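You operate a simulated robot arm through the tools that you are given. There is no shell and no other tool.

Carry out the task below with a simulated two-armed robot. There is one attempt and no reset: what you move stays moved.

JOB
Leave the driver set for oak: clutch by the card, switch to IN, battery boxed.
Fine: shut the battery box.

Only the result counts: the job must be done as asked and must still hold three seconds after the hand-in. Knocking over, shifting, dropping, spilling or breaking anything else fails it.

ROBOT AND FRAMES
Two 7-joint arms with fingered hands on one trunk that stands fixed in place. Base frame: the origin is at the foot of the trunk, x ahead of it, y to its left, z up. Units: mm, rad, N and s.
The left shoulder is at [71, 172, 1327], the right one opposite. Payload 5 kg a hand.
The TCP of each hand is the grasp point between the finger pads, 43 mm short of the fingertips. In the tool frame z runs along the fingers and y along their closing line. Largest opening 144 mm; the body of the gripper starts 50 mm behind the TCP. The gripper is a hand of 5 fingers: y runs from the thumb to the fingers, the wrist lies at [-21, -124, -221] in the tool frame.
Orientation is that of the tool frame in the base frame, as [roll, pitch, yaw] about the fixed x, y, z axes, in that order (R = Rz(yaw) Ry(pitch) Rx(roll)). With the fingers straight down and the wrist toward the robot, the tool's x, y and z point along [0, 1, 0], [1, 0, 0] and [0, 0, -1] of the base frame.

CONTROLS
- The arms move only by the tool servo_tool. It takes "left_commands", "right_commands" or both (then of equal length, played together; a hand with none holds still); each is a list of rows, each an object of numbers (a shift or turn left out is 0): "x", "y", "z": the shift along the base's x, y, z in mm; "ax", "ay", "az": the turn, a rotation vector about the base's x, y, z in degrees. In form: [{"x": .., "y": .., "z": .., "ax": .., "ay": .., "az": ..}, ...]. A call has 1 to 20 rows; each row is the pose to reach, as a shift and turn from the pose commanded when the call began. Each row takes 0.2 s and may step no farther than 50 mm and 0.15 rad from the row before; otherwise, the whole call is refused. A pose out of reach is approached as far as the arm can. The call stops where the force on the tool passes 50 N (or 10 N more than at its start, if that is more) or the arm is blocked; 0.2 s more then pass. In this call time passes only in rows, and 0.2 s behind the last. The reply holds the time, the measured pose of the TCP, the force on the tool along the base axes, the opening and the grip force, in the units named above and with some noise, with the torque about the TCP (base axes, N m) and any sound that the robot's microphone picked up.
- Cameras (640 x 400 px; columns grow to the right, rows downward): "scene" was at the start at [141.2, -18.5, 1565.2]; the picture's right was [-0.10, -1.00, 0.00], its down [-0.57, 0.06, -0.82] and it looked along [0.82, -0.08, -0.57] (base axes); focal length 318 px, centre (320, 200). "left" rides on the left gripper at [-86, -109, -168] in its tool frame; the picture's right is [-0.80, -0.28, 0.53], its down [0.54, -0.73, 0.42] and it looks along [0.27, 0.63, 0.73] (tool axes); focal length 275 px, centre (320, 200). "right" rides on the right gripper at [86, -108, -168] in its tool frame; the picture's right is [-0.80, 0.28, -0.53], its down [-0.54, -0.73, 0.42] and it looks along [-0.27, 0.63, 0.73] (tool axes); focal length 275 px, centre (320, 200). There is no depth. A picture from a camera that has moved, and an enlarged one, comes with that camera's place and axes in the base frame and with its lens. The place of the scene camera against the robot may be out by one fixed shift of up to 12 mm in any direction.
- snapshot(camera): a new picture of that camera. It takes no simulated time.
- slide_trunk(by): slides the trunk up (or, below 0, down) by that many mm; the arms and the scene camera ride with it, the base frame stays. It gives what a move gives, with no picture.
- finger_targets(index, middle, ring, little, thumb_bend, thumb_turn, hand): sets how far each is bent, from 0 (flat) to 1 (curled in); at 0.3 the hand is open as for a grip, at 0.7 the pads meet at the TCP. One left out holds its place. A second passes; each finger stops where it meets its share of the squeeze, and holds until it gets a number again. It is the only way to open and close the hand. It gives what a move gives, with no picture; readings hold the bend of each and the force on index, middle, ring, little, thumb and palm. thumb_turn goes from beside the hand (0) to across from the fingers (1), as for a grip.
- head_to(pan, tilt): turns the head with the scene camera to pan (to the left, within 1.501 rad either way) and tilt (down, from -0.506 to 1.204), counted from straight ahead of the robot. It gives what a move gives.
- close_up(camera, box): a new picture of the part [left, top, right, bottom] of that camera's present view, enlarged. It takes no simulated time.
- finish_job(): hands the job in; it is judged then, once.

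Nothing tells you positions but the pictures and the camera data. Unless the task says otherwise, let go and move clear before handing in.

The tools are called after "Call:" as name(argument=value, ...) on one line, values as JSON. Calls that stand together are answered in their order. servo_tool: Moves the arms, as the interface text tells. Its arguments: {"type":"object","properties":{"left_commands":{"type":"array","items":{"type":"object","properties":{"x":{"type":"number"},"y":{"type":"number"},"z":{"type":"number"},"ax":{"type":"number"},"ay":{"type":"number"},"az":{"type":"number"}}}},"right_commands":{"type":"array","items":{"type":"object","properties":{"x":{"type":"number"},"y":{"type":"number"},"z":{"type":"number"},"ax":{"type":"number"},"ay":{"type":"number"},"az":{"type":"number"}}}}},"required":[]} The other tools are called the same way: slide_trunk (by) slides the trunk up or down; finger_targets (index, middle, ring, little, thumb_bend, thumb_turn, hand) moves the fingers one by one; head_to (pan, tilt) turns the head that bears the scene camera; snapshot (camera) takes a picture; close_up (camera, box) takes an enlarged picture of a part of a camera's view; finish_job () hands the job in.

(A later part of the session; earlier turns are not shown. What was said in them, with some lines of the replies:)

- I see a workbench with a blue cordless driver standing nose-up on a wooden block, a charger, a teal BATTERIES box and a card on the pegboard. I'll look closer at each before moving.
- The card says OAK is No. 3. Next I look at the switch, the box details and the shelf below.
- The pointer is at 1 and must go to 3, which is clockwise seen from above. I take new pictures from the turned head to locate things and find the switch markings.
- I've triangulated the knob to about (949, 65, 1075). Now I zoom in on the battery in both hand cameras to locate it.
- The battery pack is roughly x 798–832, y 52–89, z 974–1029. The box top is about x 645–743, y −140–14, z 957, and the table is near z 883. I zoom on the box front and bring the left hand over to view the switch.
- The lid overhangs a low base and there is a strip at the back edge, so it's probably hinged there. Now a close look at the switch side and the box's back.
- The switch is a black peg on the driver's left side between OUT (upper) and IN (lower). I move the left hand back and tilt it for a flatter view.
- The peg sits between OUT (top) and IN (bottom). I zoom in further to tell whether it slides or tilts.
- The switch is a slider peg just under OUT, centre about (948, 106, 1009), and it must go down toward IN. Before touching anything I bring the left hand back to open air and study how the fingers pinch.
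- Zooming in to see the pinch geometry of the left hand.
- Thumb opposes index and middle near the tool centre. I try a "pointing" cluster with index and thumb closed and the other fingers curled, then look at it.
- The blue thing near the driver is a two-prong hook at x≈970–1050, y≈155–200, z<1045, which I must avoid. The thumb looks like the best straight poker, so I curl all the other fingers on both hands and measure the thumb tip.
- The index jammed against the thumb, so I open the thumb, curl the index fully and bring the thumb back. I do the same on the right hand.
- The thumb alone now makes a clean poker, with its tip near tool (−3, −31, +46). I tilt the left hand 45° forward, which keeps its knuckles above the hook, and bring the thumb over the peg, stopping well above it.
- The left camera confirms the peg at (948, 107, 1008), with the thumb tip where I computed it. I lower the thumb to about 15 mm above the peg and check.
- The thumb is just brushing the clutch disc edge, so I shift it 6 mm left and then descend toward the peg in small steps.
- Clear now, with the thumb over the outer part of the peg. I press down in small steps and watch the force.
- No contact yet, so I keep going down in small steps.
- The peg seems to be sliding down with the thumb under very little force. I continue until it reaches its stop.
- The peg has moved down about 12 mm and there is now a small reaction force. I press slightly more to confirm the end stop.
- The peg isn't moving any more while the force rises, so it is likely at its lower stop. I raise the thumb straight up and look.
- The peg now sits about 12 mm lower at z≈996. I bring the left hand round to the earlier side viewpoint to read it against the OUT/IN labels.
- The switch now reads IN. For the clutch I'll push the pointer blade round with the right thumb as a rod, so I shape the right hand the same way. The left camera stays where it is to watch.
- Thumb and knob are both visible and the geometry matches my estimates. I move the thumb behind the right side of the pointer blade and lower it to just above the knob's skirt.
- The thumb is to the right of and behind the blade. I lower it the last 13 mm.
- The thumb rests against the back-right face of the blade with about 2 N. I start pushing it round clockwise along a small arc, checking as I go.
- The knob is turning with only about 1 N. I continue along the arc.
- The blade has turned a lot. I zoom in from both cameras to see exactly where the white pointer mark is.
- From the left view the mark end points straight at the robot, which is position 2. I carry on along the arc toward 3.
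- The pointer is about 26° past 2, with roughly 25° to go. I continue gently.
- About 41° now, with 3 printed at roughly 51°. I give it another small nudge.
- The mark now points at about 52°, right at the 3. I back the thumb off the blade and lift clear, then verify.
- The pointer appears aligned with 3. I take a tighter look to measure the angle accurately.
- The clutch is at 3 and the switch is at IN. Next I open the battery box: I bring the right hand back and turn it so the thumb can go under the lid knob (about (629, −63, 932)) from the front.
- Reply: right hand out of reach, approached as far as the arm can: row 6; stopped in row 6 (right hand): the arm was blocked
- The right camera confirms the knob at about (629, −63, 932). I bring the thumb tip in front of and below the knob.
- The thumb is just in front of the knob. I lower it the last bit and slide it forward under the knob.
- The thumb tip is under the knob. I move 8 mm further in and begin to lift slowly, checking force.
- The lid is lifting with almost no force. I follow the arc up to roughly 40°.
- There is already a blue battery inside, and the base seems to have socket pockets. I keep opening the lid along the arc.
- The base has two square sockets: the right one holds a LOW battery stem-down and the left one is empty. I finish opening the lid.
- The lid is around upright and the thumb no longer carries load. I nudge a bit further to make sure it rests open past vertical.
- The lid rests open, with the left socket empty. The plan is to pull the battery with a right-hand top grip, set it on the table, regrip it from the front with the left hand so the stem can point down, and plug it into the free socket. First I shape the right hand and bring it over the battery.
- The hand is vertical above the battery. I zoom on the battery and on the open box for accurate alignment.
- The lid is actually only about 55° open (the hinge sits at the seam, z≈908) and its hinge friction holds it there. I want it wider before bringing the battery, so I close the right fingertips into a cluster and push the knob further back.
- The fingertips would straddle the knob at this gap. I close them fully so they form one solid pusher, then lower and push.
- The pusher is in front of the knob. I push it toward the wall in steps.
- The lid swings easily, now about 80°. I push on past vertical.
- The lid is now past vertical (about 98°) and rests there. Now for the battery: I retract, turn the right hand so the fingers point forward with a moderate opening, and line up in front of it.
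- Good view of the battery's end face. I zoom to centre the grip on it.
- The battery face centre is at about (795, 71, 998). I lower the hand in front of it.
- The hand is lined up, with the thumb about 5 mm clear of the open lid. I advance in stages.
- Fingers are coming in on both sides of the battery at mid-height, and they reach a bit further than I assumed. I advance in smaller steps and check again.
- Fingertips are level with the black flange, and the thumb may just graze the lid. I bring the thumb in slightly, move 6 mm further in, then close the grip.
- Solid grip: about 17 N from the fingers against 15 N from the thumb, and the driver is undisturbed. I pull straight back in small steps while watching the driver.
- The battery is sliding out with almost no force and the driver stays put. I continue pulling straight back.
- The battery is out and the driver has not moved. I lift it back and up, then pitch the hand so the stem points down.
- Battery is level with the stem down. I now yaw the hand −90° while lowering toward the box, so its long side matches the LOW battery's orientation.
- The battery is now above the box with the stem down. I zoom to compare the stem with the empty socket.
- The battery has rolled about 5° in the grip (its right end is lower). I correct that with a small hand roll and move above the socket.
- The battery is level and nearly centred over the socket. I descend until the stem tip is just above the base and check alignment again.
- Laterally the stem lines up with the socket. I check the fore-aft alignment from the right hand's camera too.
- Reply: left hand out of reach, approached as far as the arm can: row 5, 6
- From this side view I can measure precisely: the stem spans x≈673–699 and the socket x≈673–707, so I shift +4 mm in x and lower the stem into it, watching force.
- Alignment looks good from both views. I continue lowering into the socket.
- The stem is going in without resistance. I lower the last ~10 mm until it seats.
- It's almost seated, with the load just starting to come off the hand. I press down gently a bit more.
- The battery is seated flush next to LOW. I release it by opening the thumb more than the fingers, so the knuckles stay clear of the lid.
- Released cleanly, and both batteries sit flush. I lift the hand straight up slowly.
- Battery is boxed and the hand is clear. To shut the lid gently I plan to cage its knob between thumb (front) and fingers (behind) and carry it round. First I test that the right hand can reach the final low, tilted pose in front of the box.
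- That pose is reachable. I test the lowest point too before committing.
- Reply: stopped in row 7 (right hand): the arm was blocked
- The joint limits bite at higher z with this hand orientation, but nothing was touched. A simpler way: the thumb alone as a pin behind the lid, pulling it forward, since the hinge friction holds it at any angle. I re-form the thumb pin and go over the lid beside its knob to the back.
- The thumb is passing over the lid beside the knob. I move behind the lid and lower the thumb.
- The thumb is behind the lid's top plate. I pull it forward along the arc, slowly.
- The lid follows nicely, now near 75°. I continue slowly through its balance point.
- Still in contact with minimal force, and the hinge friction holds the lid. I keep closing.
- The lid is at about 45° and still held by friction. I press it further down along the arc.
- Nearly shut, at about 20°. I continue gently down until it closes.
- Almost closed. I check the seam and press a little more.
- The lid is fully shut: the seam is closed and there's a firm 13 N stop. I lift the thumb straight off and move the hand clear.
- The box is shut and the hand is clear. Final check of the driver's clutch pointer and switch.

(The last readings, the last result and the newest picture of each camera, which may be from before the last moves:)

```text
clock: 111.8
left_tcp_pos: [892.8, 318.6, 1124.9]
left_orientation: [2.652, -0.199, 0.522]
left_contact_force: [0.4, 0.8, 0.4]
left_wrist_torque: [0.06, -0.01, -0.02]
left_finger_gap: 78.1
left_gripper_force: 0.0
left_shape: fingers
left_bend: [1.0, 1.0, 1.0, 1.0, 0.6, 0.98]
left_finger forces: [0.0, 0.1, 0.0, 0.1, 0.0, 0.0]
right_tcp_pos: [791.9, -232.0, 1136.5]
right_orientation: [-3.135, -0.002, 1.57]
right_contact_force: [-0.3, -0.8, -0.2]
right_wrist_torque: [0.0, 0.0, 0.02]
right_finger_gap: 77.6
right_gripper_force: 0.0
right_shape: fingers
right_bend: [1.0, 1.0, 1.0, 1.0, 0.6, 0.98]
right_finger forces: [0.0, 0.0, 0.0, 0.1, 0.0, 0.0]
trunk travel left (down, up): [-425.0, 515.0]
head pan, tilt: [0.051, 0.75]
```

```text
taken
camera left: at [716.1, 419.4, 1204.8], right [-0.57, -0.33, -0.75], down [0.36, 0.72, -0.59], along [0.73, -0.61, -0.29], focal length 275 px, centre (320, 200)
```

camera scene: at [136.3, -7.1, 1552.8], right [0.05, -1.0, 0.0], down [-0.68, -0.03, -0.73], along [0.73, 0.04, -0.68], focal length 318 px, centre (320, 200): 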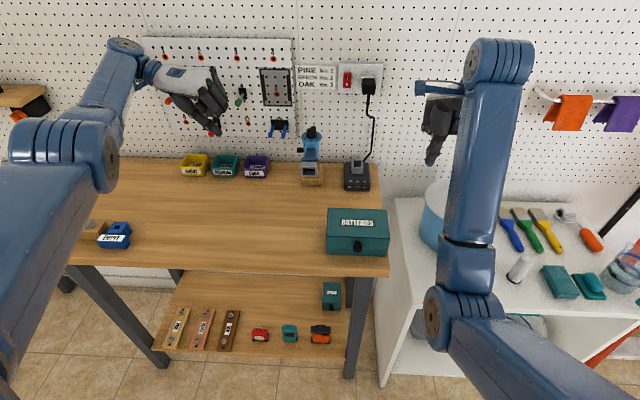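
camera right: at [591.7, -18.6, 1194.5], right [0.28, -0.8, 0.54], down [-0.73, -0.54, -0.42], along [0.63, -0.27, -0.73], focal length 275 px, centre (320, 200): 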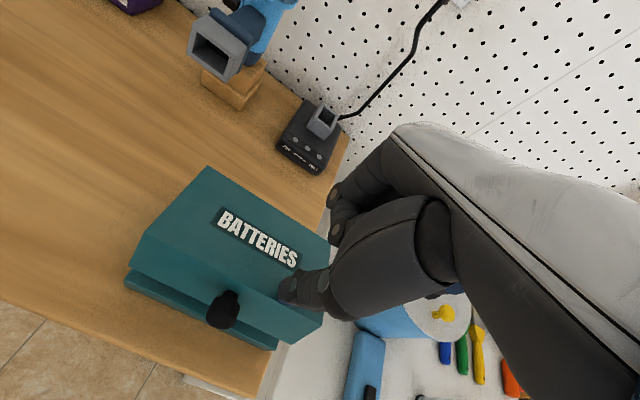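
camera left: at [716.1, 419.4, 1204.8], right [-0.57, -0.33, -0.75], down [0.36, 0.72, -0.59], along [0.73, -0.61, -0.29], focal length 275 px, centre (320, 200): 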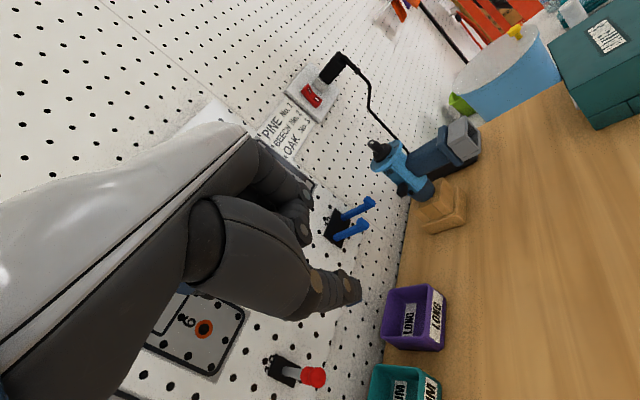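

Pointer measures about 51°, right on the 3. One last look at the switch, and I retreat the left hand a bit from the pegboard.

Call:
close_up(camera="left", box=[365, 130, 445, 210])

Call:
close_up(camera="left", box=[540, 0, 640, 140])

Call:
servo_tool(left_commands=[{"x": -30, "z": 10}, {"x": -60, "z": 25}, {"x": -90, "z": 40}])

Call:
snapshot(camera="scene")

```text
5.00 times, centred on (405, 170) of left
camera zoom: at [716.1, 419.4, 1204.8], right [-0.57, -0.33, -0.75], down [0.36, 0.72, -0.59], along [0.73, -0.61, -0.29], focal length 1376 px, centre (-105, 350)
```

zoom: 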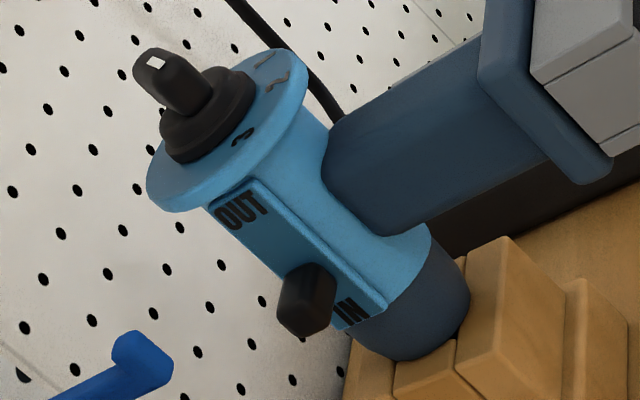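

```text
2.86 times, centred on (590, 70) of left
camera zoom: at [716.1, 419.4, 1204.8], right [-0.57, -0.33, -0.75], down [0.36, 0.72, -0.59], along [0.73, -0.61, -0.29], focal length 786 px, centre (-451, 571)
```

zoom: 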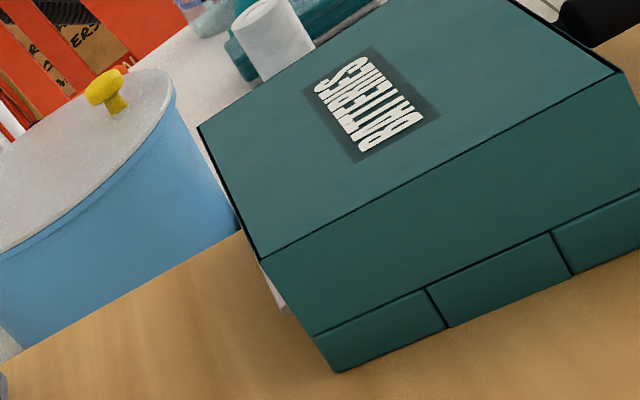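

```text
clock: 112.6
left_tcp_pos: [802.5, 320.6, 1164.1]
left_orientation: [2.651, -0.199, 0.521]
left_contact_force: [-0.2, -0.5, -0.1]
left_wrist_torque: [0.0, -0.03, 0.0]
left_finger_gap: 78.0
left_gripper_force: 0.0
left_shape: fingers
left_bend: [1.0, 1.0, 1.0, 1.0, 0.6, 0.98]
left_finger forces: [0.0, 0.0, 0.1, 0.0, 0.0, 0.1]
right_tcp_pos: [791.8, -232.1, 1136.3]
right_orientation: [-3.135, -0.001, 1.571]
right_contact_force: [-0.8, -0.1, -0.5]
right_wrist_torque: [-0.01, -0.01, -0.01]
right_finger_gap: 78.0
right_gripper_force: 0.1
right_shape: fingers
right_bend: [1.0, 1.0, 1.0, 1.0, 0.6, 0.98]
right_finger forces: [0.0, 0.0, 0.0, 0.1, 0.0, 0.0]
trunk travel left (down, up): [-425.0, 515.0]
head pan, tilt: [0.051, 0.75]
```

```text
taken
camera scene: at [135.1, -5.0, 1553.0], right [0.05, -1.0, 0.0], down [-0.68, -0.03, -0.73], along [0.73, 0.04, -0.68], focal length 318 px, centre (320, 200)
```

scene: 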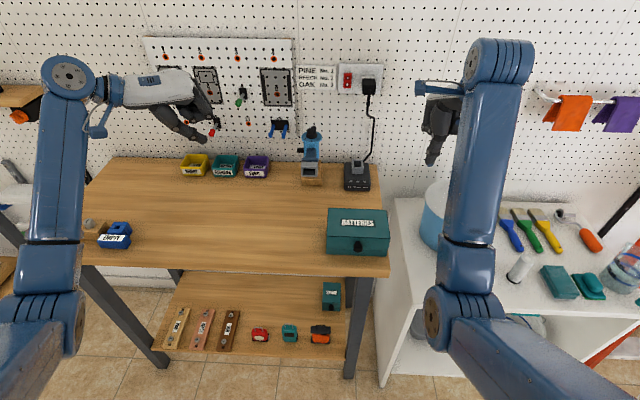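

The clutch is on 3 (oak), the switch is at IN, the HALF battery is plugged into the box beside LOW, and the lid is shut. Both hands are clear and nothing else has moved, so I hand in.

Call:
finish_job()

```text
The job is handed in.
```

The driver is set for oak and I've handed the job in; no verdict came back with it.

- **Clutch:** turned from 1 to 3, which the card gives for oak. The pointer measures about 51°, in line with the 3.
- **Switch:** moved from OUT to IN.
- **Battery:** the HALF battery is out of the driver and plugged into the free socket in the BATTERIES box, next to the LOW one already there.
- **Box:** the lid is shut. It met a firm stop when I pressed it, and the seam is closed.

In the last pictures both hands were clear, the driver still stood on its block, and I saw nothing else moved or knocked.
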